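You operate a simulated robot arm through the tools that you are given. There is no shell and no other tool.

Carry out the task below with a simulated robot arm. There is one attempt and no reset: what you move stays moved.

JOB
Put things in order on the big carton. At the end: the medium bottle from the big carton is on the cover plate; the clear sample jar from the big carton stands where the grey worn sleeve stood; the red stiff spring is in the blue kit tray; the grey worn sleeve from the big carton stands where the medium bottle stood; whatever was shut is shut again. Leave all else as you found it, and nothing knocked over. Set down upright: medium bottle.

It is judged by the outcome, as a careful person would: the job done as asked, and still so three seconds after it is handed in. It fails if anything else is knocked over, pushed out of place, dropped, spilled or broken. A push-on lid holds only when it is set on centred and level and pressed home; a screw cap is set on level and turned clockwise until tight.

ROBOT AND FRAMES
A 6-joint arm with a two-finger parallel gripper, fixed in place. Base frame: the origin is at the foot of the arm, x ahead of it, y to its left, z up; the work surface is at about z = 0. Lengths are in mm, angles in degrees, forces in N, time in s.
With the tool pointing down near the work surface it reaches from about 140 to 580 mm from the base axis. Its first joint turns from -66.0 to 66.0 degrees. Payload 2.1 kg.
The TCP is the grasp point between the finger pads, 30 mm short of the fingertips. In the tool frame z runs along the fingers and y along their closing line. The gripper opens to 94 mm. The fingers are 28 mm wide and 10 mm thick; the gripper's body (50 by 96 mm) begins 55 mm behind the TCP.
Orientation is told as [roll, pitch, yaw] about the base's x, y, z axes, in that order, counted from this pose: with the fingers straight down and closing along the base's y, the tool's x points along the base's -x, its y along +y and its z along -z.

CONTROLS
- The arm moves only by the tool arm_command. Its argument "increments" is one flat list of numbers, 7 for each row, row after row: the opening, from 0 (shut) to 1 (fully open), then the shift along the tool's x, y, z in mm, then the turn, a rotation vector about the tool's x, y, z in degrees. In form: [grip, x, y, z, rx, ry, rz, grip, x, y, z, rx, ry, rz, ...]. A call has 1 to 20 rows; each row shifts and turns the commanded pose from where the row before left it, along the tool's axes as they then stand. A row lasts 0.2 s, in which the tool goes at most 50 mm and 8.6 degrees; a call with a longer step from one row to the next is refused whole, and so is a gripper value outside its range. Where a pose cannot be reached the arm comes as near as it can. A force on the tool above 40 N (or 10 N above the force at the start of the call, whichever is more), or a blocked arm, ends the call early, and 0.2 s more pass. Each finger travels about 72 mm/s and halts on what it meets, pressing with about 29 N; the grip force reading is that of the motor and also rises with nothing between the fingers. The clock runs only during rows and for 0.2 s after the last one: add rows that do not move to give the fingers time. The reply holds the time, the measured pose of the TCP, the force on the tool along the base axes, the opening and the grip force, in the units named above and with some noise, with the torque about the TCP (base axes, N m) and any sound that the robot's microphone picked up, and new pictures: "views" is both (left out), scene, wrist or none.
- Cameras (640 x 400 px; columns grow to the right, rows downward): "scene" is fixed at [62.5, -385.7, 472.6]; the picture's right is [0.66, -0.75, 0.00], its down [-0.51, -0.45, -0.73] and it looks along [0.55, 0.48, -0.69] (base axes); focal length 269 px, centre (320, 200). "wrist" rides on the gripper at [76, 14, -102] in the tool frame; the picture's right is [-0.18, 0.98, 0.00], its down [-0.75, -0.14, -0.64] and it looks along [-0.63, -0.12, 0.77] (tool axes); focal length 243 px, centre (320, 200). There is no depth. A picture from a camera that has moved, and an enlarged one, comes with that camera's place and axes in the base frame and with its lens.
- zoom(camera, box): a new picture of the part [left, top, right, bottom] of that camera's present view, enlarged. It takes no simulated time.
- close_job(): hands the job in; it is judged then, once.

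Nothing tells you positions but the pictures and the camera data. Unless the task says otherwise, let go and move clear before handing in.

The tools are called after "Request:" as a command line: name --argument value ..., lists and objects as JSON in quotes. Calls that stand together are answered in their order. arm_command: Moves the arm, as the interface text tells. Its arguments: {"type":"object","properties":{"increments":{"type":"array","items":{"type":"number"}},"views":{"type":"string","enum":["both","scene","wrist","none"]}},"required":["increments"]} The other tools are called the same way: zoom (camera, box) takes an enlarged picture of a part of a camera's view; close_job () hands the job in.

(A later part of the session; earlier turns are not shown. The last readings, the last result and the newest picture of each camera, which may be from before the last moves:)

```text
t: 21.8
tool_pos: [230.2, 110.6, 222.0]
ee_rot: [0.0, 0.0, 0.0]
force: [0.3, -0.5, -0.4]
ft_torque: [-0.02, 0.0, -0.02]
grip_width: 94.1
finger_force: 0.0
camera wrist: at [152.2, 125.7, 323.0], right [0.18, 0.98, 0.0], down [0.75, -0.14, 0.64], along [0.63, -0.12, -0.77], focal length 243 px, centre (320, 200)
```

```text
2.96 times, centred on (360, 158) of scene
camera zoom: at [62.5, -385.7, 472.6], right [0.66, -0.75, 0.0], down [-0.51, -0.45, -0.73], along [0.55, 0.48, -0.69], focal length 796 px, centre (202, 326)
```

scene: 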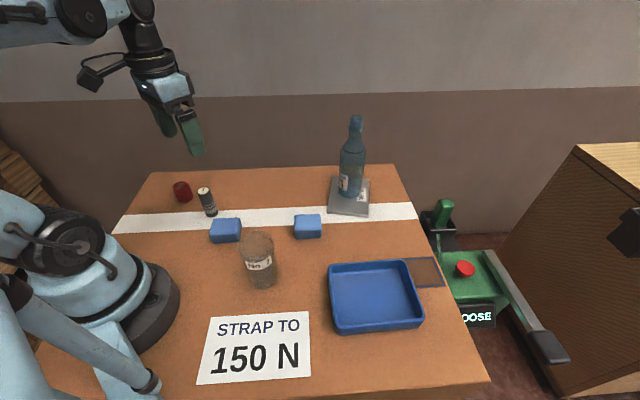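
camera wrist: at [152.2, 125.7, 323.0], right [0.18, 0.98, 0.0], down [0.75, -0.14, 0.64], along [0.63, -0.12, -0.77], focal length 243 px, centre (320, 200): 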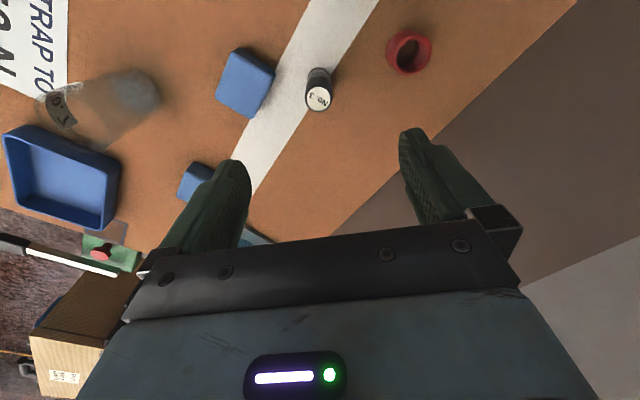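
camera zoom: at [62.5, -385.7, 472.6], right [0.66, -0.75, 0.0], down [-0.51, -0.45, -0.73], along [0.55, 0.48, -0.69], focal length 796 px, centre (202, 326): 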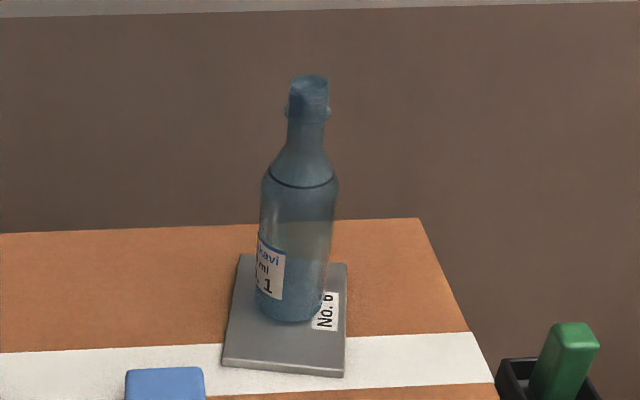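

The bottle stands centred on the plate. The sleeve is at about (227, 110.5), 75 mm tall and 27 mm wide, and block A's near corner is about 49 mm away, so I'll narrow the fingers before going down.

Request:
arm_command --increments '[0.55, 2.5, -0.6, 0, 0, 0, 0, 0.55, 0, 0, 20, 0, 0, 0, 0.55, 0, 0, 30, 0, 0, 0, 0.55, 0, 0, 30, 0, 0, 0, 0.55, 0, 0, 22, 0, 0, 0, 0.55, 0, 0, 0, 0, 0, 0]' --views "both"

Request:
zoom --camera "wrist" --box '[240, 60, 440, 220]'

Request:
zoom --camera "scene" --box '[150, 130, 270, 250]'

```text
t: 23.2
tool_pos: [223.1, 110.7, 115.6]
ee_rot: [0.0, 0.0, 0.0]
force: [0.4, 0.3, -0.1]
ft_torque: [-0.01, -0.03, 0.02]
grip_width: 51.5
finger_force: 0.0
camera wrist: at [146.1, 123.9, 218.4], right [0.18, 0.98, 0.0], down [0.75, -0.14, 0.64], along [0.63, -0.12, -0.77], focal length 243 px, centre (320, 200)
```

scene: 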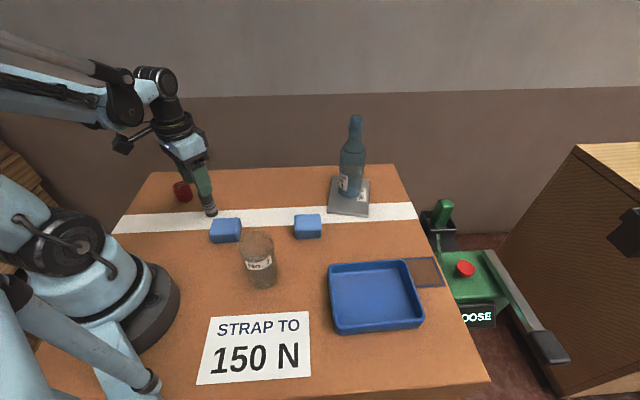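
wrist: 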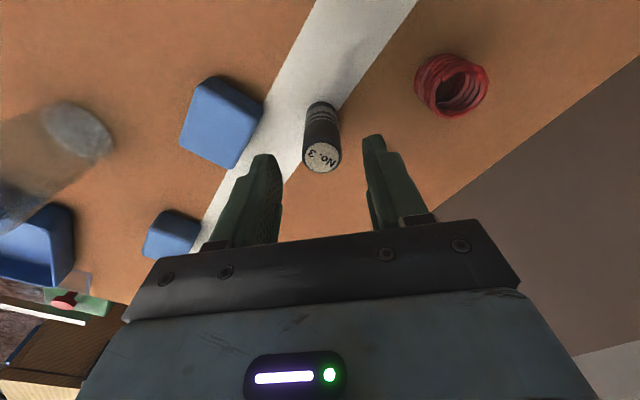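

```text
2.50 times, centred on (340, 140) of wrist
camera zoom: at [146.1, 123.9, 218.4], right [0.18, 0.98, 0.0], down [0.75, -0.14, 0.64], along [0.63, -0.12, -0.77], focal length 606 px, centre (270, 350)
```

zoom: 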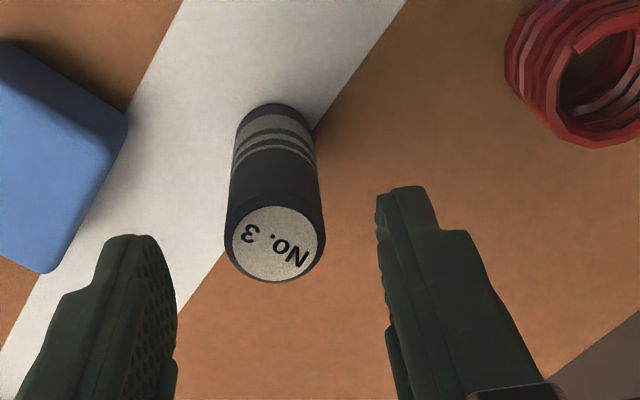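

```text
3.33 times, centred on (210, 190) of scene
camera zoom: at [62.5, -385.7, 472.6], right [0.66, -0.75, 0.0], down [-0.51, -0.45, -0.73], along [0.55, 0.48, -0.69], focal length 896 px, centre (687, 233)
```

zoom: 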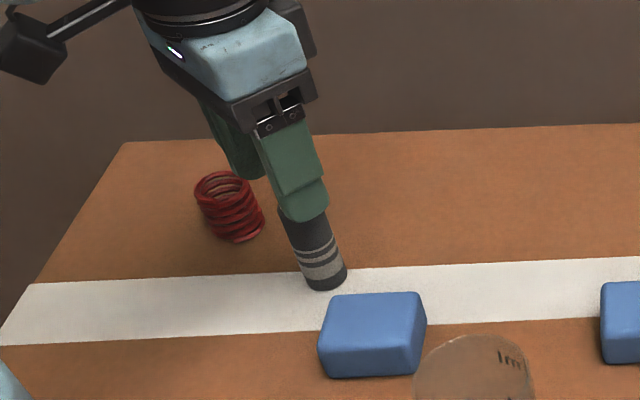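

The sleeve is about 3–4 mm ahead of the TCP. I'll correct, lower to mid-height around it and close gently.

Request:
arm_command --increments '[0.55, -3, 0.8, 0, 0, 0, 0, 0.55, 0, 0, 20, 0, 0, 0, 0.55, 0, 0, 25, 0, 0, 0, 0.55, 0, 0, 24, 0, 0, 0, 0.42, 0, 0, 0, 0, 0, 0, 0.36, 0, 0, 0, 0, 0, 0, 0.36, 0, 0, 0, 0, 0, 0]' --views "both"

Request:
zoom --camera "wrist" --box '[240, 60, 440, 260]'

Request:
zoom --camera "scene" --box '[150, 130, 270, 250]'

```text
t: 24.8
tool_pos: [227.3, 110.2, 48.6]
ee_rot: [0.0, 0.1, 0.1]
force: [-0.1, 0.3, -0.3]
ft_torque: [0.01, 0.01, -0.02]
grip_width: 33.4
finger_force: 0.2
camera wrist: at [149.8, 124.4, 151.4], right [0.18, 0.98, 0.0], down [0.75, -0.14, 0.64], along [0.63, -0.12, -0.77], focal length 243 px, centre (320, 200)
```

scene: 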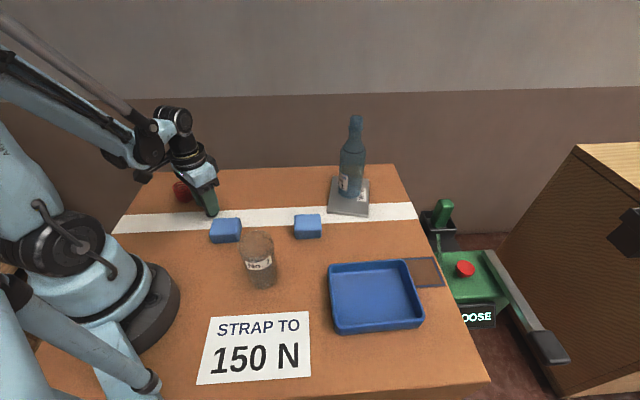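
wrist: 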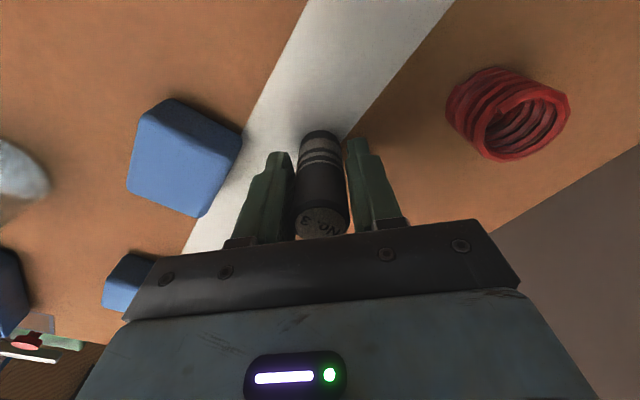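

```text
2.00 times, centred on (340, 160) of wrist
camera zoom: at [149.8, 124.4, 151.4], right [0.18, 0.98, 0.0], down [0.75, -0.14, 0.64], along [0.63, -0.12, -0.77], focal length 485 px, centre (280, 280)
```

zoom: 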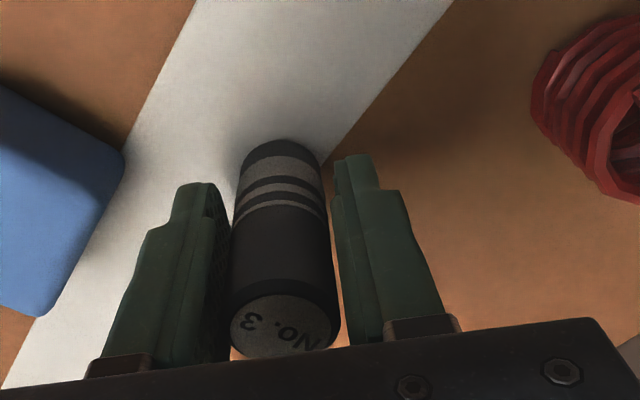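

```text
3.33 times, centred on (210, 190) of scene
camera zoom: at [62.5, -385.7, 472.6], right [0.66, -0.75, 0.0], down [-0.51, -0.45, -0.73], along [0.55, 0.48, -0.69], focal length 896 px, centre (687, 233)
```

zoom: 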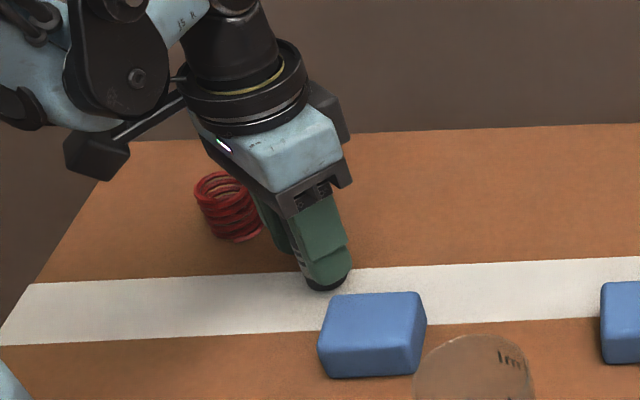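

The sleeve is well centred between the fingers. I'll close on it slowly.

Request:
arm_command --increments '[0.32, 0, 0, 0, 0, 0, 0, 0.29, 0, 0, 0, 0, 0, 0, 0.26, 0, 0, 0, 0, 0, 0, 0.2, 0, 0, 0, 0, 0, 0, 0.1, 0, 0, 0, 0, 0, 0, 0, 0, 0, 0, 0, 0, 0, 0, 0, 0, 0, 0, 0, 0]' --views "none"

```text
t: 26.4
tool_pos: [227.5, 110.0, 48.2]
ee_rot: [0.0, 0.0, 0.1]
force: [-0.6, -0.4, 1.1]
ft_torque: [0.0, -0.03, 0.0]
grip_width: 26.8
finger_force: 29.4
```

The sleeve is gripped at 26.8 mm, standing at (227.5, 110.3), which is the jar's target. I'll lift it and carry it to the bottle's old spot at about (380.5, 97).

Request:
arm_command --increments '[0, 0, 0, -2, 0, 0, 0, 0, 0, 0, -6, 0, 0, 0, 0, 0, 0, -10, 0, 0, 0, 0, 0, 0, -12, 0, 0, 0, 0, -7, -0.6, 0, 0, 0, 0, 0, -15, -1.3, 0, 0, 0, 0, 0, -22, -1.9, 0, 0, 0, 0, 0, -25, -2.2, 0, 0, 0, 0, 0, -25, -2.2, 0, 0, 0, 0, 0, -22, -1.9, 0, 0, 0, 0, 0, -20, -1.7, 0, 0, 0, 0, 0, -12, -1, 0, 0, 0, 0, 0, -5, -0.5, 0, 0, 0, 0, 0, 0, 0, 0, 0, 0, 0]' --views "both"

Request:
zoom --camera "scene" --box '[200, 90, 320, 210]'

```text
t: 29.4
tool_pos: [382.4, 96.1, 77.7]
ee_rot: [0.0, 0.0, 0.0]
force: [-0.3, -0.2, -0.6]
ft_torque: [0.0, 0.0, 0.01]
grip_width: 26.9
finger_force: 29.6
camera wrist: at [305.9, 111.2, 180.2], right [0.18, 0.98, 0.0], down [0.75, -0.14, 0.64], along [0.63, -0.12, -0.77], focal length 243 px, centre (320, 200)
```

scene: 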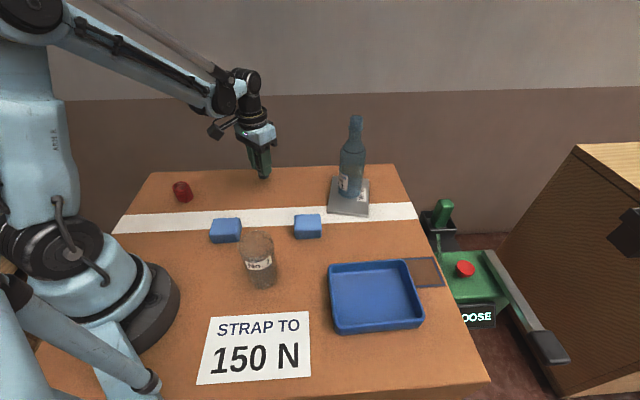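
wrist: 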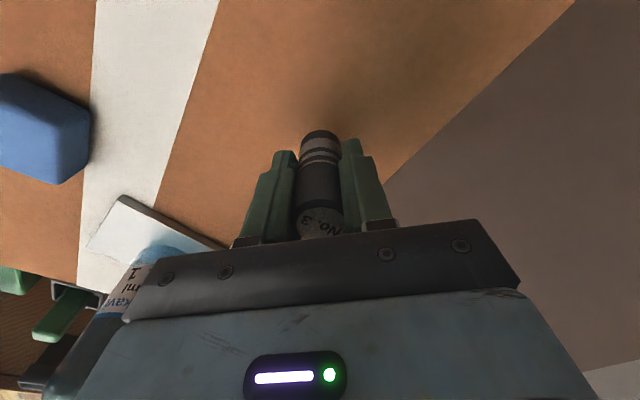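

```text
3.33 times, centred on (260, 150) of scene
camera zoom: at [62.5, -385.7, 472.6], right [0.66, -0.75, 0.0], down [-0.51, -0.45, -0.73], along [0.55, 0.48, -0.69], focal length 896 px, centre (520, 367)
```

zoom: 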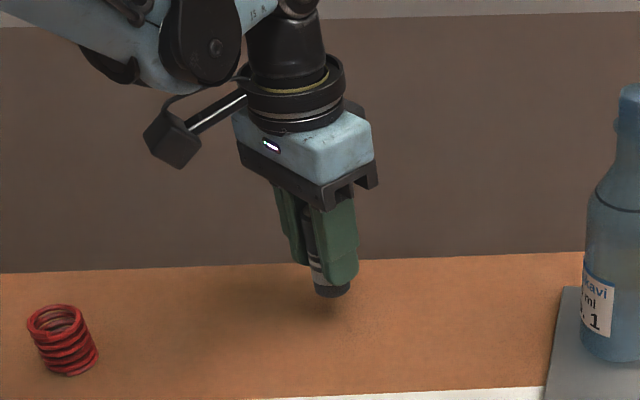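

Request:
arm_command --increments '[0, 0, 0, 8, 0, 0, 0, 0, 0, 0, 9, 0, 0, 0, 0, 0, 0, 6, 0, 0, 0, 0, 0, 0, 3, 0, 0, 0, 0, 0, 0, 1, 0, 0, 0, 0, 0, 0, 0.7, 0, 0, 0, 0, 0, 0, 0.7, 0, 0, 0, 0, 0, 0, 0.7, 0, 0, 0, 0, 0, 0, 0.7, 0, 0, 0, 0, 0, 0, 0.7, 0, 0, 0]' --views "both"

Request:
zoom --camera "scene" --box '[200, 90, 320, 210]'

```text
t: 31.7
tool_pos: [381.1, 96.9, 48.5]
ee_rot: [0.0, -0.1, 0.0]
force: [-1.6, 0.5, 12.0]
ft_torque: [0.03, -0.06, -0.03]
grip_width: 27.0
finger_force: 29.3
stopped in row 10: the force on the tool passed its limit at 42 N (the readings are from after the stop); the commanded pose is now the measured one
camera wrist: at [304.8, 111.6, 151.4], right [0.18, 0.98, 0.0], down [0.75, -0.14, 0.64], along [0.63, -0.12, -0.77], focal length 243 px, centre (320, 200)
```

scene: 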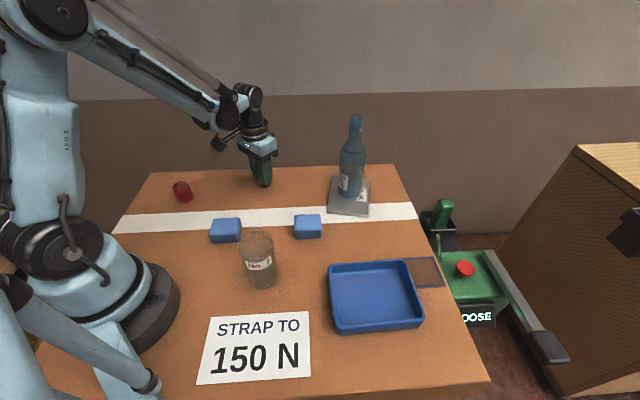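
wrist: 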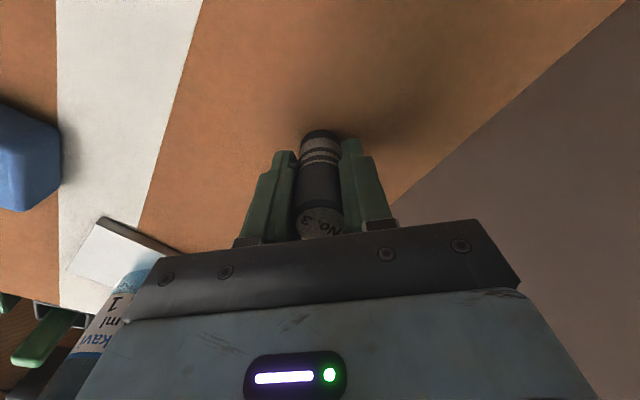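

```text
3.33 times, centred on (260, 150) of scene
camera zoom: at [62.5, -385.7, 472.6], right [0.66, -0.75, 0.0], down [-0.51, -0.45, -0.73], along [0.55, 0.48, -0.69], focal length 896 px, centre (520, 367)
```

zoom: 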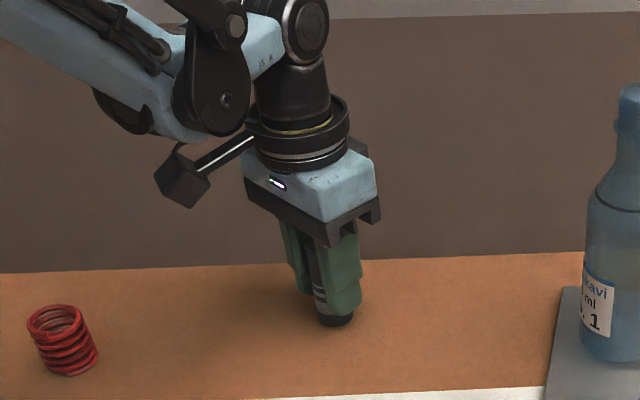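

The sleeve is standing. I'll ease off, open gently and rise straight up.

Request:
arm_command --increments '[0, 0, 0, -0.5, 0, 0, 0, 0.31, 0, 0, 0, 0, 0, 0, 0.36, 0, 0, 0, 0, 0, 0, 0.45, 0, 0, 0, 0, 0, 0, 0.6, 0, 0, 0, 0, 0, 0, 0.6, 0, 0, -15, 0, 0, 0, 0.6, 0, 0, -25, 0, 0, 0, 0.8, 0, 0, -30, 0, 0, 0, 1, 0, 0, -30, 0, 0, 0, 1, 0, 0, -30, 0, 0, 0, 1, 0, 0, 0, 0, 0, 0]' --views "both"

Request:
zoom --camera "scene" --box '[200, 90, 320, 210]'

Request:
zoom --camera "wrist" --box '[240, 30, 440, 190]'

```text
t: 34.1
tool_pos: [379.3, 98.2, 181.7]
ee_rot: [-0.1, 0.0, -0.1]
force: [0.9, -0.1, -0.8]
ft_torque: [0.0, -0.01, -0.01]
grip_width: 94.2
finger_force: 0.0
camera wrist: at [302.2, 112.4, 282.1], right [0.18, 0.98, 0.0], down [0.75, -0.14, 0.64], along [0.63, -0.12, -0.77], focal length 243 px, centre (320, 200)
```

scene: 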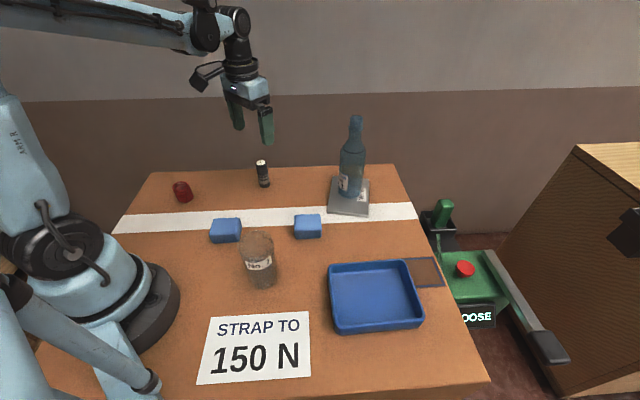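
wrist: 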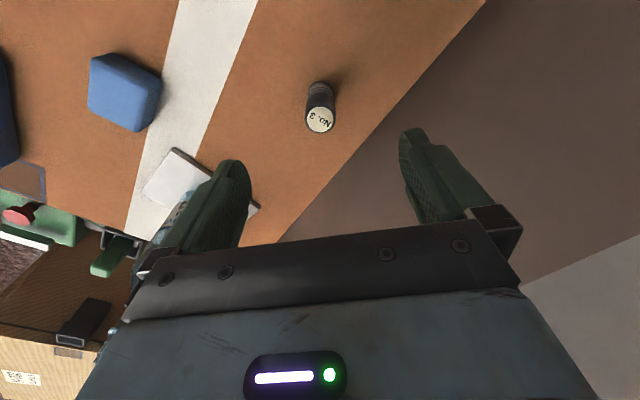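

```text
3.33 times, centred on (260, 150) of scene
camera zoom: at [62.5, -385.7, 472.6], right [0.66, -0.75, 0.0], down [-0.51, -0.45, -0.73], along [0.55, 0.48, -0.69], focal length 896 px, centre (520, 367)
```

zoom: 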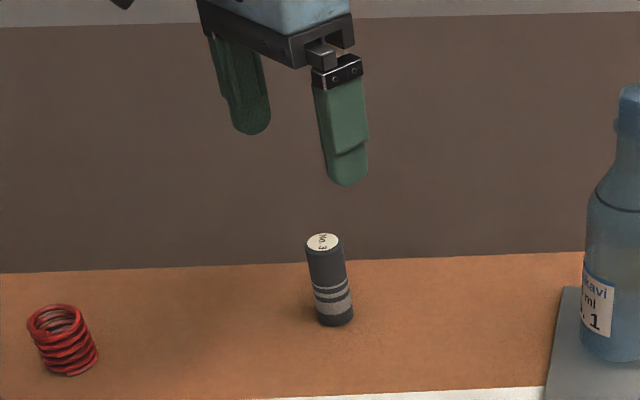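

```text
2.50 times, centred on (340, 110) of wrist
camera zoom: at [302.2, 112.4, 282.1], right [0.18, 0.98, 0.0], down [0.75, -0.14, 0.64], along [0.63, -0.12, -0.77], focal length 606 px, centre (270, 425)
```

zoom: 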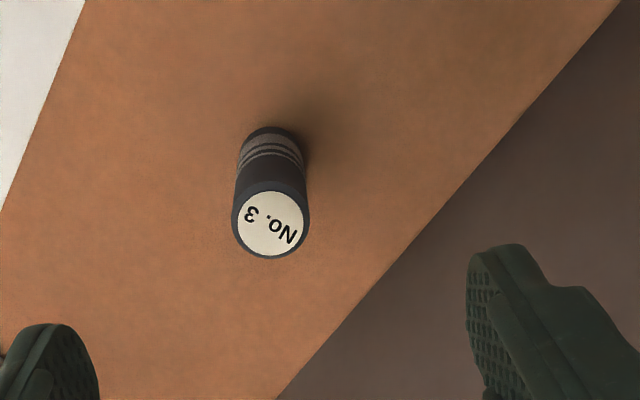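

The sleeve stands on the bottle's old spot. Next is the spring, so that its corner is free before the jar moves; I'll go above it at about (215, 212).

Request:
arm_command --increments '[1, 33, 23, 0, 0, 0, 0, 1, 33, 23, 0, 0, 0, 0, 1, 33, 23, 0, 0, 0, 0, 1, 33, 23, 0, 0, 0, 0, 1, 33, 23, 0, 0, 0, 0, 1, 0, 0, 0, 0, 0, 0]' --views "both"

Request:
zoom --camera "wrist" --box '[240, 30, 440, 190]'

```text
t: 35.5
tool_pos: [217.6, 212.7, 179.3]
ee_rot: [0.0, 0.0, 0.0]
force: [0.1, -0.1, 0.0]
ft_torque: [0.0, 0.0, 0.0]
grip_width: 94.0
finger_force: 0.0
camera wrist: at [139.8, 226.4, 282.0], right [0.18, 0.98, 0.0], down [0.75, -0.14, 0.64], along [0.63, -0.12, -0.77], focal length 243 px, centre (320, 200)
```

scene: 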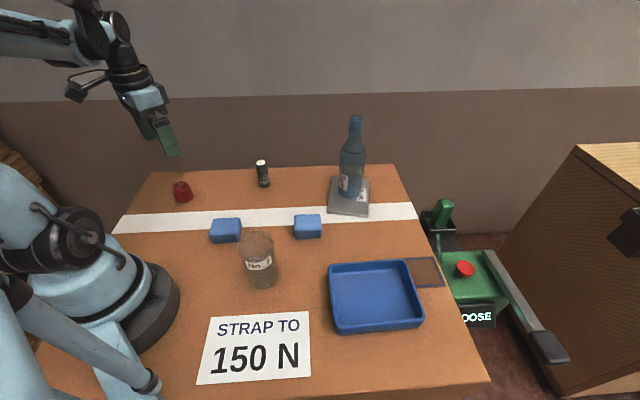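
wrist: 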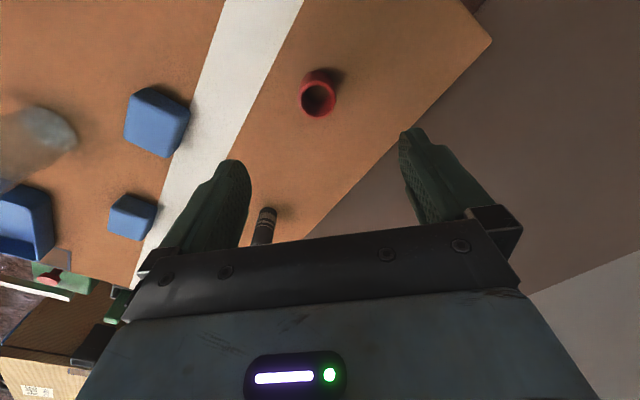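

```text
2.50 times, centred on (340, 110) of wrist
camera zoom: at [139.8, 226.4, 282.0], right [0.18, 0.98, 0.0], down [0.75, -0.14, 0.64], along [0.63, -0.12, -0.77], focal length 606 px, centre (270, 425)
```

zoom: 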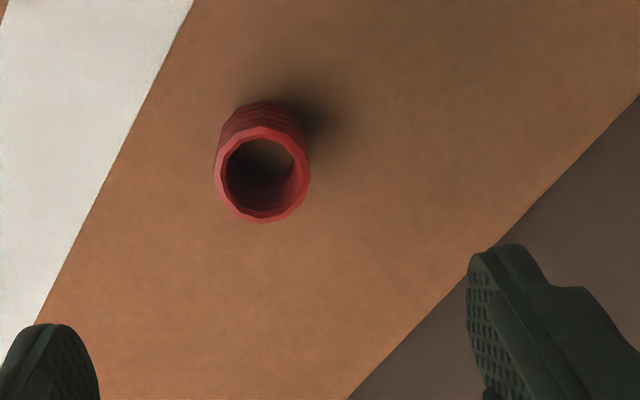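

The spring's axis is at about (214, 210), 37 mm in diameter and 40 mm tall. I'll shift about 2.5 mm each way and go down to just above it for a check.

Request:
arm_command --increments '[0.75, 2.5, -2.1, 0, 0, 0, 0, 0.75, 0, 0, 30, 0, 0, 0, 0.75, 0, 0, 30, 0, 0, 0, 0.75, 0, 0, 32, 0, 0, 0, 0.75, 0, 0, 0, 0, 0, 0]' --views "wrist"

Request:
zoom --camera "wrist" --box '[240, 70, 440, 230]'

```text
t: 36.7
tool_pos: [215.4, 208.3, 85.2]
ee_rot: [0.1, -0.1, 0.1]
force: [-0.1, 0.4, 0.7]
ft_torque: [-0.01, -0.01, -0.03]
grip_width: 70.5
finger_force: 0.0
camera wrist: at [137.8, 222.9, 187.9], right [0.18, 0.98, 0.0], down [0.75, -0.14, 0.64], along [0.63, -0.12, -0.77], focal length 243 px, centre (320, 200)
```

wrist: 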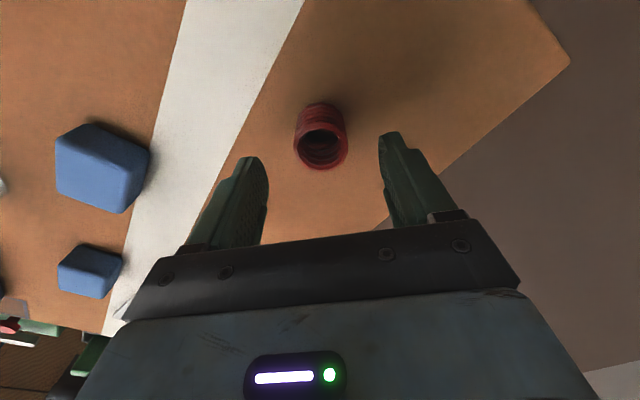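

```text
2.50 times, centred on (340, 150) of wrist
camera zoom: at [137.8, 222.9, 187.9], right [0.18, 0.98, 0.0], down [0.75, -0.14, 0.64], along [0.63, -0.12, -0.77], focal length 606 px, centre (270, 325)
```

zoom: 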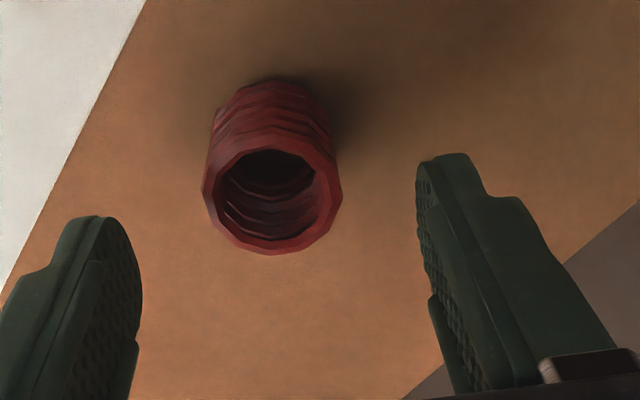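

Aligned to about 1 mm. I'll go down around the spring and close gently.

Request:
arm_command --increments '[0.75, 0, 0.7, 20, 0, 0, 0, 0.75, 0, 0, 20, 0, 0, 0, 0.6, 0, 0, 9, 0, 0, 0, 0.5, 0, 0, 0, 0, 0, 0, 0.45, 0, 0, 0, 0, 0, 0, 0.42, 0, 0, 0, 0, 0, 0, 0.39, 0, 0, 0, 0, 0, 0, 0.36, 0, 0, 0, 0, 0, 0, 0.3, 0, 0, 0, 0, 0, 0, 0.2, 0, 0, 0, 0, 0, 0, 0.1, 0, 0, 0, 0, 0, 0, 0, 0, 0, 0, 0, 0, 0]' --views "both"

Request:
zoom --camera "wrist" --box '[240, 100, 400, 240]'

```text
t: 39.3
tool_pos: [215.3, 209.3, 38.6]
ee_rot: [0.0, -0.1, 0.0]
force: [-1.1, -0.3, 0.5]
ft_torque: [-0.02, 0.02, 0.04]
grip_width: 40.9
finger_force: 29.1
camera wrist: at [138.3, 224.8, 141.1], right [0.18, 0.98, 0.0], down [0.75, -0.14, 0.64], along [0.63, -0.12, -0.77], focal length 243 px, centre (320, 200)
```

scene: 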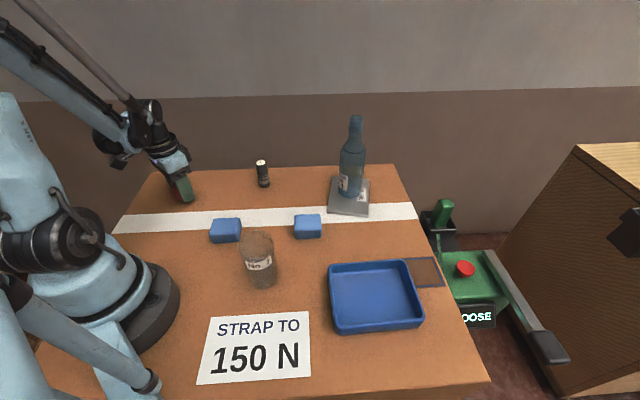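
wrist: 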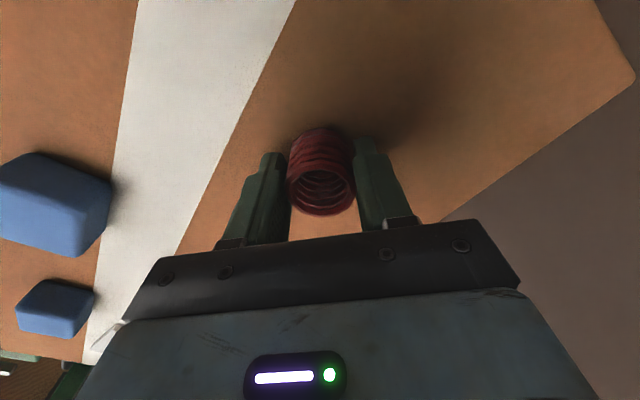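

```text
2.86 times, centred on (320, 170) of wrist
camera zoom: at [138.3, 224.8, 141.1], right [0.18, 0.98, 0.0], down [0.75, -0.14, 0.64], along [0.63, -0.12, -0.77], focal length 693 px, centre (320, 286)
```

zoom: 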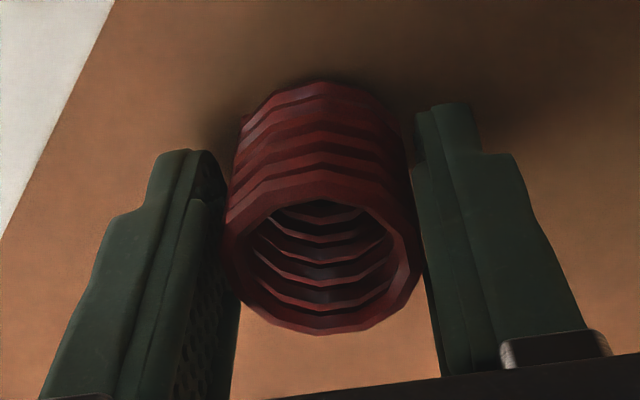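

The spring is firmly gripped at 40.9 mm. I'll lift it well clear of everything and carry it toward the tray, stopping just short to look.

Request:
arm_command --increments '[0, 0, 0, -5, 0, 0, 0, 0, 0, 0, -15, 0, 0, 0, 0, 0, 0, -30, 0, 0, 0, 0, 0, 0, -40, 0, 0, 0, 0, 0, 0, -42, 0, 0, 0, 0, -2.6, -15, 0, 0, 0, 0, 0, -4.9, -28, 0, 0, 0, 0, 0, -6.3, -36, 0, 0, 0, 0, 0, -6.6, -38, 0, 0, 0, 0, 0, -6.6, -38, 0, 0, 0, 0, 0, -6.6, -38, 0, 0, 0, 0, 0, -6.6, -38, 0, 0, 0, 0, 0, -6.6, -38, 0, 0, 0, 0, 0, -6.6, -38, 0, 0, 0, 0, 0, -6.6, -38, 0, 0, 0, 0, 0, -6.3, -36, 0, 0, 0, 0, 0, -6.3, -36, 0, 0, 0, 0, 0, -5.2, -30, 0, 0, 0, 0, 0, -3.5, -20, 0, 0, 0, 0, 0, 0, 0, 0, 0, 0, 0]' --views "both"

```text
t: 43.5
tool_pos: [297.5, -256.3, 169.3]
ee_rot: [0.0, 0.0, 0.1]
force: [-0.1, -0.4, -0.5]
ft_torque: [-0.01, 0.02, -0.04]
grip_width: 40.7
finger_force: 29.7
camera wrist: at [219.1, -241.3, 271.9], right [0.18, 0.98, 0.0], down [0.75, -0.14, 0.64], along [0.63, -0.12, -0.77], focal length 243 px, centre (320, 200)
```

scene: 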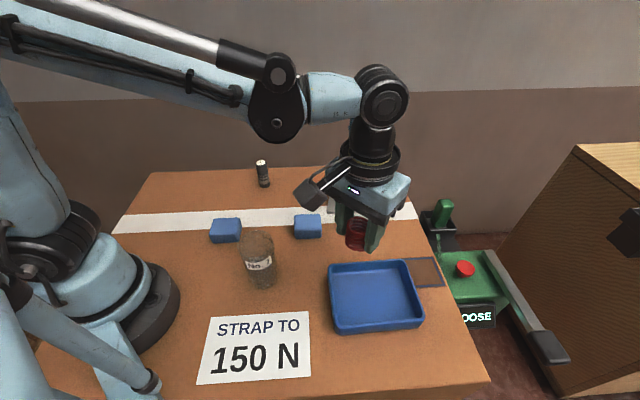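
wrist: 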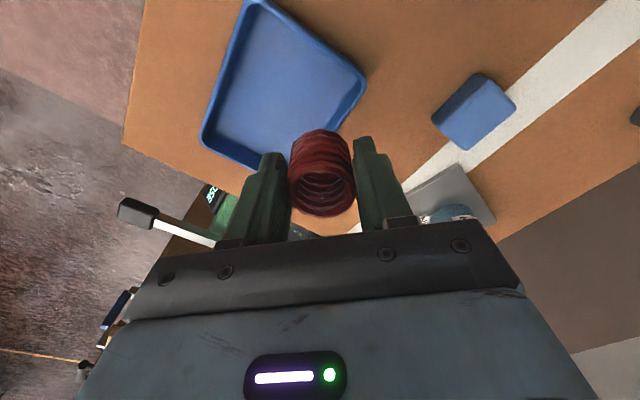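

The tray's centre works out at about (302, -300). I'll move over it and lower the spring toward the floor of the tray.

Request:
arm_command --increments '[0, -1.5, -10, 0, 0, 0, 0, 0, -2.5, -18, 0, 0, 0, 0, 0, -1.5, -11, 0, 0, 0, 0, 0, 0, -4, 0, 0, 0, 0, 0, 0, 0, 15, 0, 0, 0, 0, 0, 0, 25, 0, 0, 0, 0, 0, 0, 30, 0, 0, 0, 0, 0, 0, 25, 0, 0, 0, 0, 0, 0, 15, 0, 0, 0, 0, 0, 0, 0, 0, 0, 0]' --views "both"

Request:
zoom --camera "scene" --box '[300, 190, 460, 350]'

```text
t: 45.7
tool_pos: [299.1, -299.9, 62.6]
ee_rot: [0.0, 0.1, 0.0]
force: [-0.8, 0.2, -0.9]
ft_torque: [-0.02, -0.04, -0.02]
grip_width: 40.9
finger_force: 28.8
camera wrist: at [222.6, -285.0, 164.0], right [0.18, 0.98, 0.0], down [0.75, -0.14, 0.64], along [0.63, -0.12, -0.77], focal length 243 px, centre (320, 200)
```

scene: 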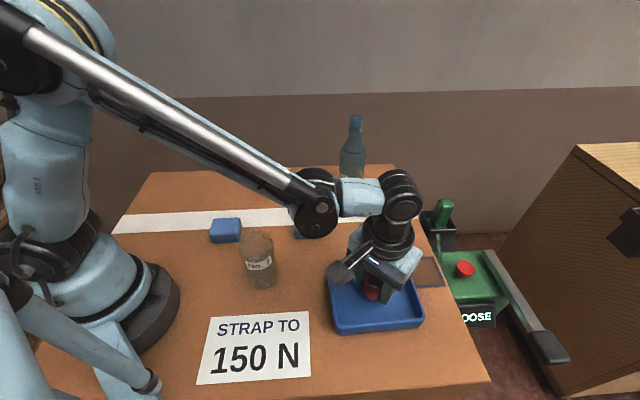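
wrist: 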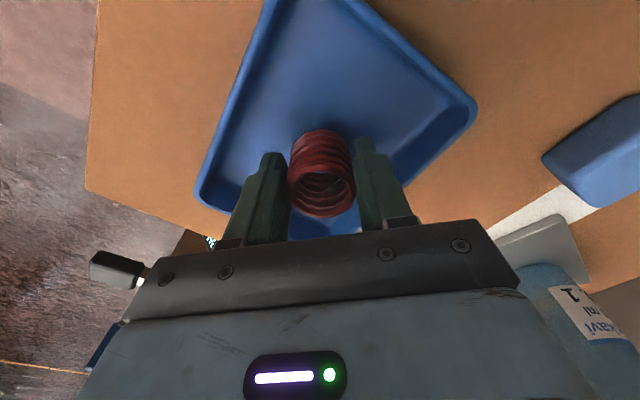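

```text
2.50 times, centred on (380, 270) of scene
camera zoom: at [62.5, -385.7, 472.6], right [0.66, -0.75, 0.0], down [-0.51, -0.45, -0.73], along [0.55, 0.48, -0.69], focal length 672 px, centre (170, 25)
```

zoom: 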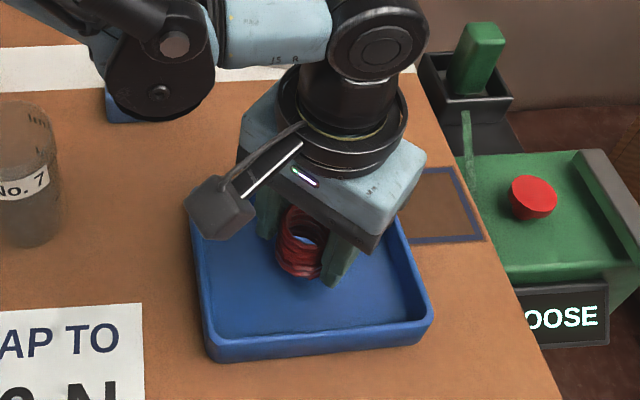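

Request:
arm_command --increments '[0, 0, 0, 8, 0, 0, 0, 0, 0, 0, 6, 0, 0, 0, 0, 0, 0, 2, 0, 0, 0, 0, 0, 0, 1, 0, 0, 0, 0, 0, 0, 1, 0, 0, 0, 0, 0, 0, 1, 0, 0, 0, 0, 0, 0, 0, 0, 0, 0]' --views "none"

```text
t: 47.3
tool_pos: [300.2, -298.0, 41.4]
ee_rot: [-0.1, -0.1, 0.0]
force: [-2.2, 0.5, 9.2]
ft_torque: [0.11, 0.08, 0.02]
grip_width: 40.6
finger_force: 29.1
```

The spring touches the tray floor (9 N up). I'll ease off and open the fingers just enough, then rise.

Request:
arm_command --increments '[0, 0, 0, -0.4, 0, 0, 0, 0.46, 0, 0, 0, 0, 0, 0, 0.52, 0, 0, 0, 0, 0, 0, 0.6, 0, 0, 0, 0, 0, 0, 0.6, 0, 0, 0, 0, 0, 0, 0.6, 0, 0, -10, 0, 0, 0, 0.6, 0, 0, -25, 0, 0, 0, 0.6, 0, 0, -35, 0, 0, 0, 1, 0, 0, -40, 0, 0, 0, 1, 0, 0, -20, 0, 0, 0, 1, 0, 0, 0, 0, 0, 0]' --views "both"

Request:
zoom --camera "scene" --box '[300, 190, 460, 350]'

Request:
zoom --camera "wrist" --box '[180, 0, 420, 190]'

```text
t: 49.7
tool_pos: [299.8, -298.7, 171.5]
ee_rot: [0.0, 0.0, -0.1]
force: [0.2, -0.7, 0.7]
ft_torque: [0.01, 0.01, 0.0]
grip_width: 94.0
finger_force: 0.0
camera wrist: at [222.9, -283.8, 273.2], right [0.18, 0.98, 0.0], down [0.75, -0.14, 0.64], along [0.63, -0.12, -0.77], focal length 243 px, centre (320, 200)
```

scene: 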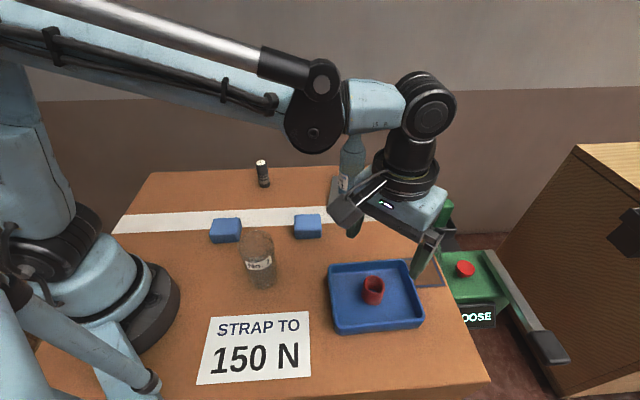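
wrist: 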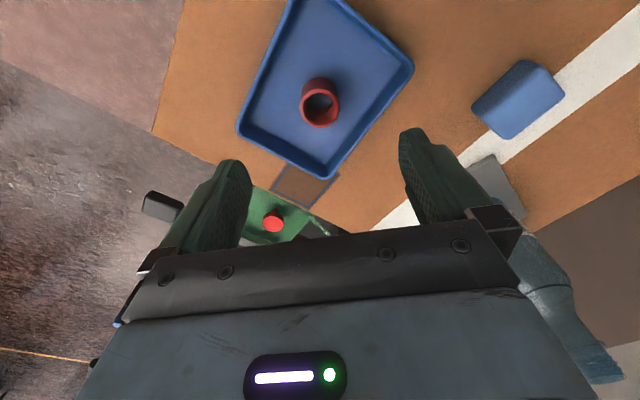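

```text
2.50 times, centred on (380, 270) of scene
camera zoom: at [62.5, -385.7, 472.6], right [0.66, -0.75, 0.0], down [-0.51, -0.45, -0.73], along [0.55, 0.48, -0.69], focal length 672 px, centre (170, 25)
```

zoom: 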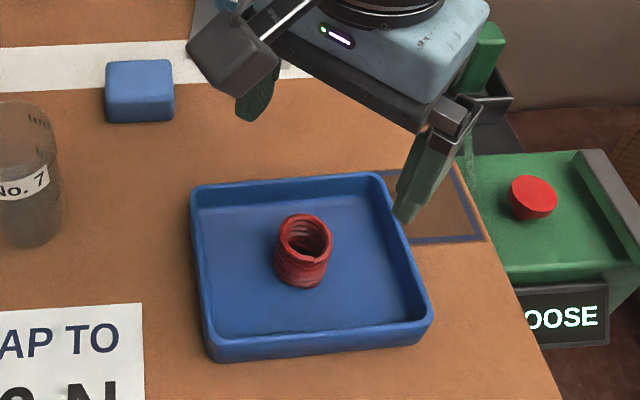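

```text
2.11 times, centred on (300, 95) of wrist
camera zoom: at [222.9, -283.8, 273.2], right [0.18, 0.98, 0.0], down [0.75, -0.14, 0.64], along [0.63, -0.12, -0.77], focal length 511 px, centre (362, 421)
```

zoom: 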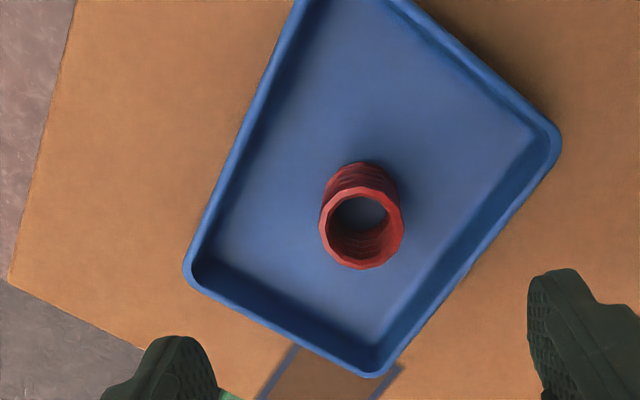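

The spring is standing in the tray. Last is the jar: I'll go above it at a safe height and look before choosing the grasp direction.

Request:
arm_command --increments '[1, 0, 0, -25, 0, 0, 0, 1, 0, 0, -25, 0, 0, 0, 1, 19.4, 37.4, 0, 0, 0, 0, 1, 19.4, 37.4, 0, 0, 0, 0, 1, 19.4, 37.4, 0, 0, 0, 0, 1, 19.4, 37.4, 0, 0, 0, 0, 1, 19.4, 37.4, 0, 0, 0, 0, 1, 0, 0, 0, 0, 0, 0]' --views "both"

Request:
zoom --camera "wrist" --box '[220, 20, 440, 190]'

Request:
zoom --camera "scene" --box '[200, 200, 320, 310]'

```text
t: 51.5
tool_pos: [205.4, -111.8, 224.1]
ee_rot: [0.0, 0.0, -0.1]
force: [0.3, 0.1, 0.1]
ft_torque: [-0.01, -0.01, 0.01]
grip_width: 94.1
finger_force: 0.0
camera wrist: at [126.5, -96.2, 326.7], right [0.19, 0.98, 0.0], down [0.75, -0.14, 0.64], along [0.63, -0.12, -0.77], focal length 243 px, centre (320, 200)
```

scene: 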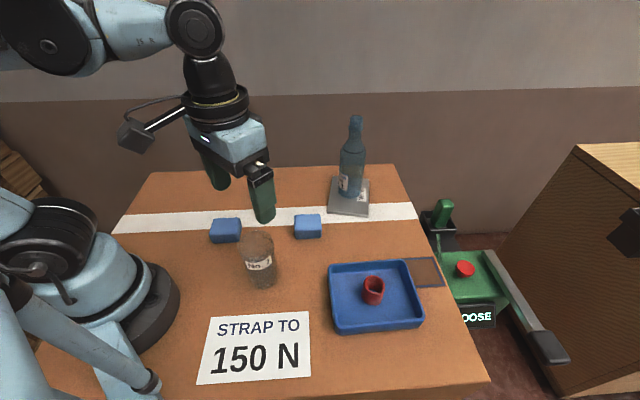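
wrist: 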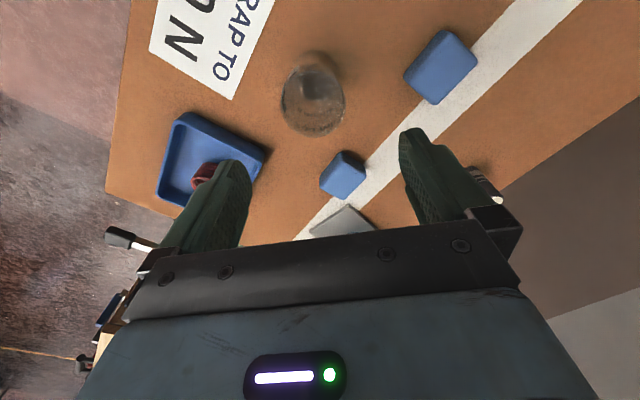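

```text
2.35 times, centred on (330, 105) of wrist
camera zoom: at [126.5, -96.2, 326.7], right [0.19, 0.98, 0.0], down [0.75, -0.14, 0.64], along [0.63, -0.12, -0.77], focal length 571 px, centre (296, 424)
```

zoom: 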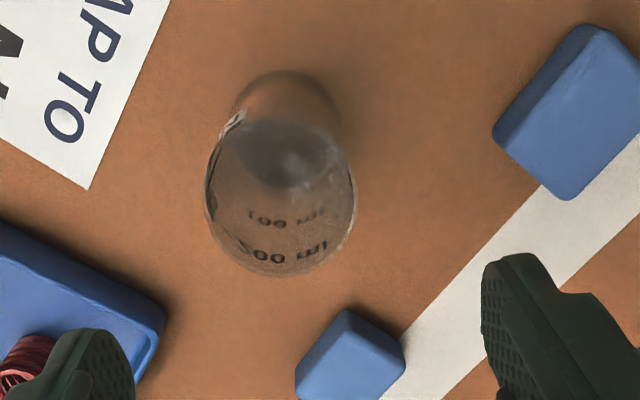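

```text
3.64 times, centred on (260, 255) of scene
camera zoom: at [62.5, -385.7, 472.6], right [0.66, -0.75, 0.0], down [-0.51, -0.45, -0.73], along [0.55, 0.48, -0.69], focal length 978 px, centre (538, 0)
```

zoom: 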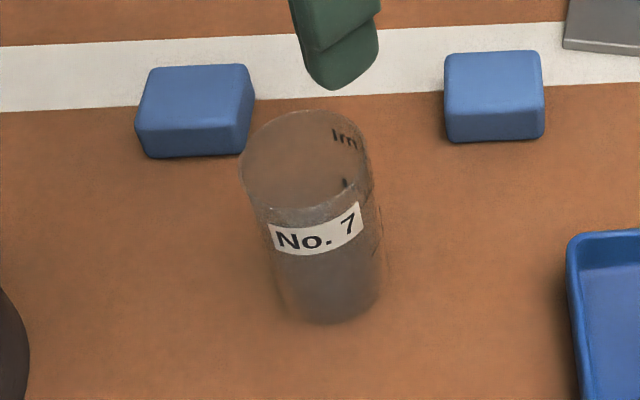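

The jar is open, about 58 mm wide and roughly 100 mm tall, near (198, -115). I'll turn the gripper 45° so the fingers stay clear of block A at the drop-off, then come down to just above the rim for another look.

Request:
arm_command --increments '[1, 5, -3.5, 0, 0, 0, 0, 1, 0, 0, 0, 0, 0, -7.5, 1, 0, 0, 0, 0, 0, -7.5, 1, 0, 0, 0, 0, 0, -7.5, 1, 0, 0, 0, 0, 0, -7.5, 1, 0, 0, 0, 0, 0, -7.5, 1, 0, 0, 0, 0, 0, -7.5, 1, 0, 0, 30, 0, 0, 0, 1, 0, 0, 30, 0, 0, 0, 1, 0, 0, 0, 0, 0, 0]' --views "both"

Request:
zoom --camera "wrist" --box '[220, 50, 440, 220]'

Request:
zoom --camera "scene" --box '[200, 160, 320, 310]'

```text
t: 53.7
tool_pos: [198.7, -114.5, 163.1]
ee_rot: [0.1, 0.0, 45.0]
force: [-0.2, -0.3, 0.4]
ft_torque: [0.0, -0.02, 0.0]
grip_width: 94.0
finger_force: 0.1
camera wrist: at [132.6, -158.1, 266.5], right [-0.56, 0.83, 0.0], down [0.63, 0.43, 0.64], along [0.53, 0.36, -0.77], focal length 243 px, centre (320, 200)
```

scene: 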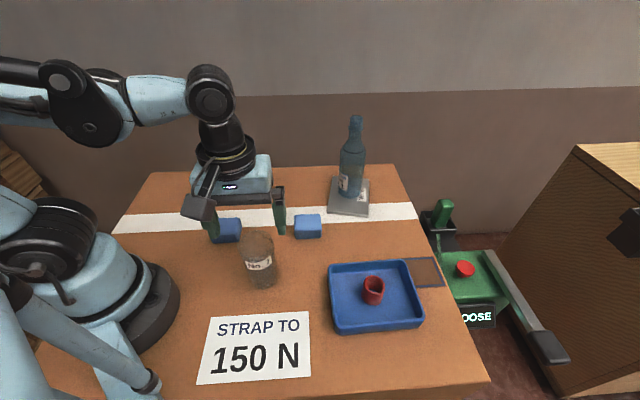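
wrist: 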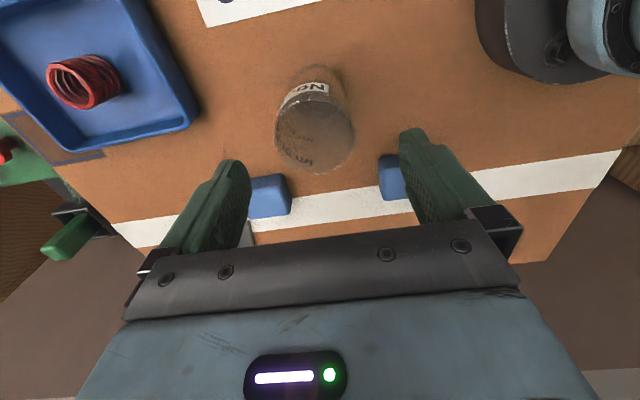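

```text
2.35 times, centred on (330, 135) of wrist
camera zoom: at [132.6, -158.1, 266.5], right [-0.56, 0.83, 0.0], down [0.63, 0.43, 0.64], along [0.53, 0.36, -0.77], focal length 571 px, centre (296, 353)
```

zoom: 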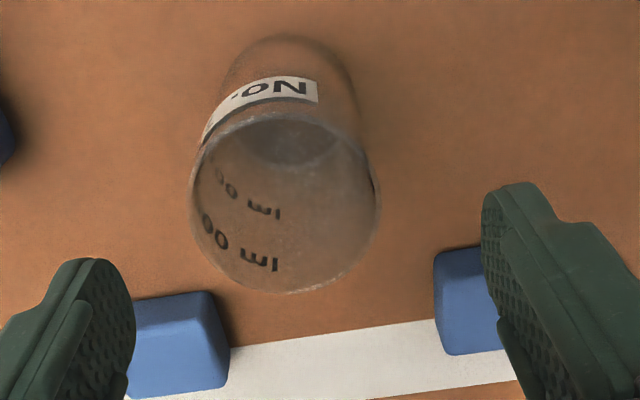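

```text
2.67 times, centred on (260, 235) of scene
camera zoom: at [62.5, -385.7, 472.6], right [0.66, -0.75, 0.0], down [-0.51, -0.45, -0.73], along [0.55, 0.48, -0.69], focal length 717 px, centre (480, 107)
```

zoom: 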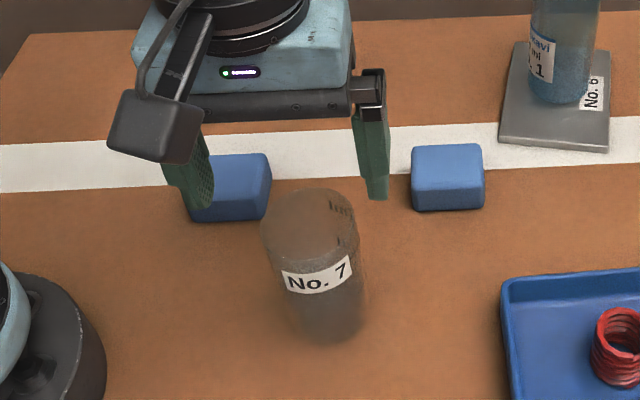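

Both views agree the jar's axis is about 3 mm off to the tool's -y side and its rim is near z≈98. I'll correct for that and lower around it, then check the gaps.

Request:
arm_command --increments '[1, -1, -3, 0, 0, 0, 0, 1, 0, 0, 20, 0, 0, 0, 1, 0, 0, 25, 0, 0, 0, 1, 0, 0, 25, 0, 0, 0, 1, 0, 0, 25, 0, 0, 0, 1, 0, 0, 5, 0, 0, 0, 0.8, 0, 0, 0, 0, 0, 0, 0.8, 0, 0, 0, 0, 0, 0]' --views "both"

Request:
zoom --camera "wrist" --box '[200, 90, 440, 260]'

Request:
zoom --camera "scene" --box '[190, 180, 330, 310]'

```text
t: 55.5
tool_pos: [200.0, -117.1, 61.4]
ee_rot: [0.0, 0.0, 45.0]
force: [0.1, 0.0, -0.9]
ft_torque: [0.0, -0.01, -0.01]
grip_width: 75.4
finger_force: 0.0
camera wrist: at [135.9, -161.8, 164.0], right [-0.56, 0.83, 0.0], down [0.63, 0.43, 0.64], along [0.53, 0.36, -0.77], focal length 243 px, centre (320, 200)
```

scene: 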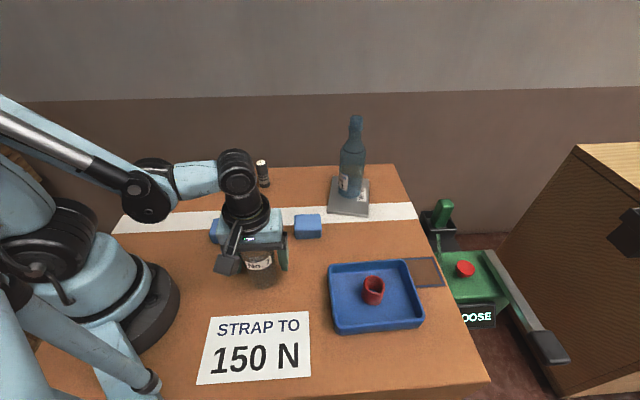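
wrist: 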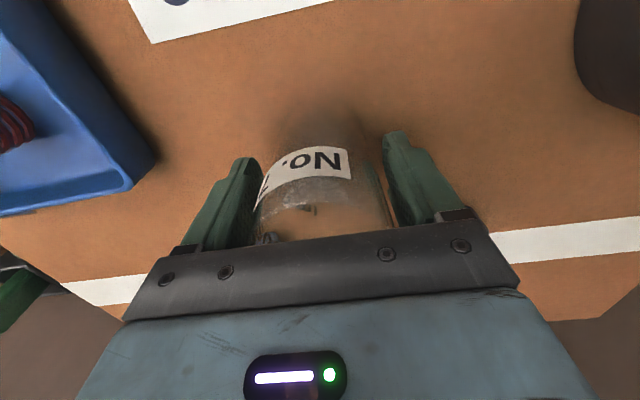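

```text
2.35 times, centred on (320, 175) of wrist
camera zoom: at [135.9, -161.8, 164.0], right [-0.56, 0.83, 0.0], down [0.63, 0.43, 0.64], along [0.53, 0.36, -0.77], focal length 571 px, centre (320, 259)
```

zoom: 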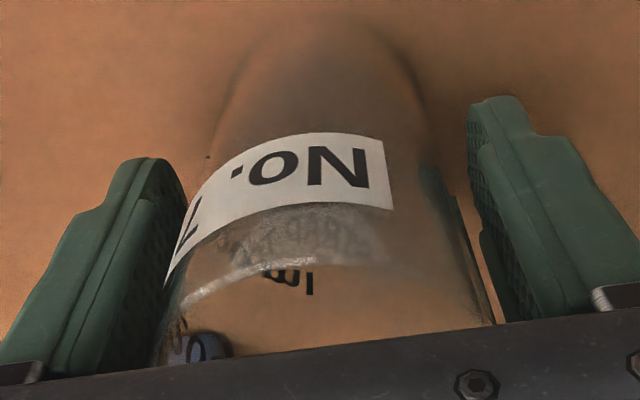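

```text
3.08 times, centred on (260, 245) of scene
camera zoom: at [62.5, -385.7, 472.6], right [0.66, -0.75, 0.0], down [-0.51, -0.45, -0.73], along [0.55, 0.48, -0.69], focal length 827 px, centre (505, 62)
```

zoom: 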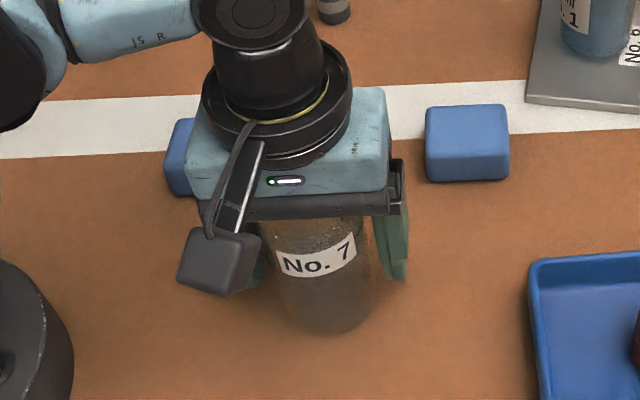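

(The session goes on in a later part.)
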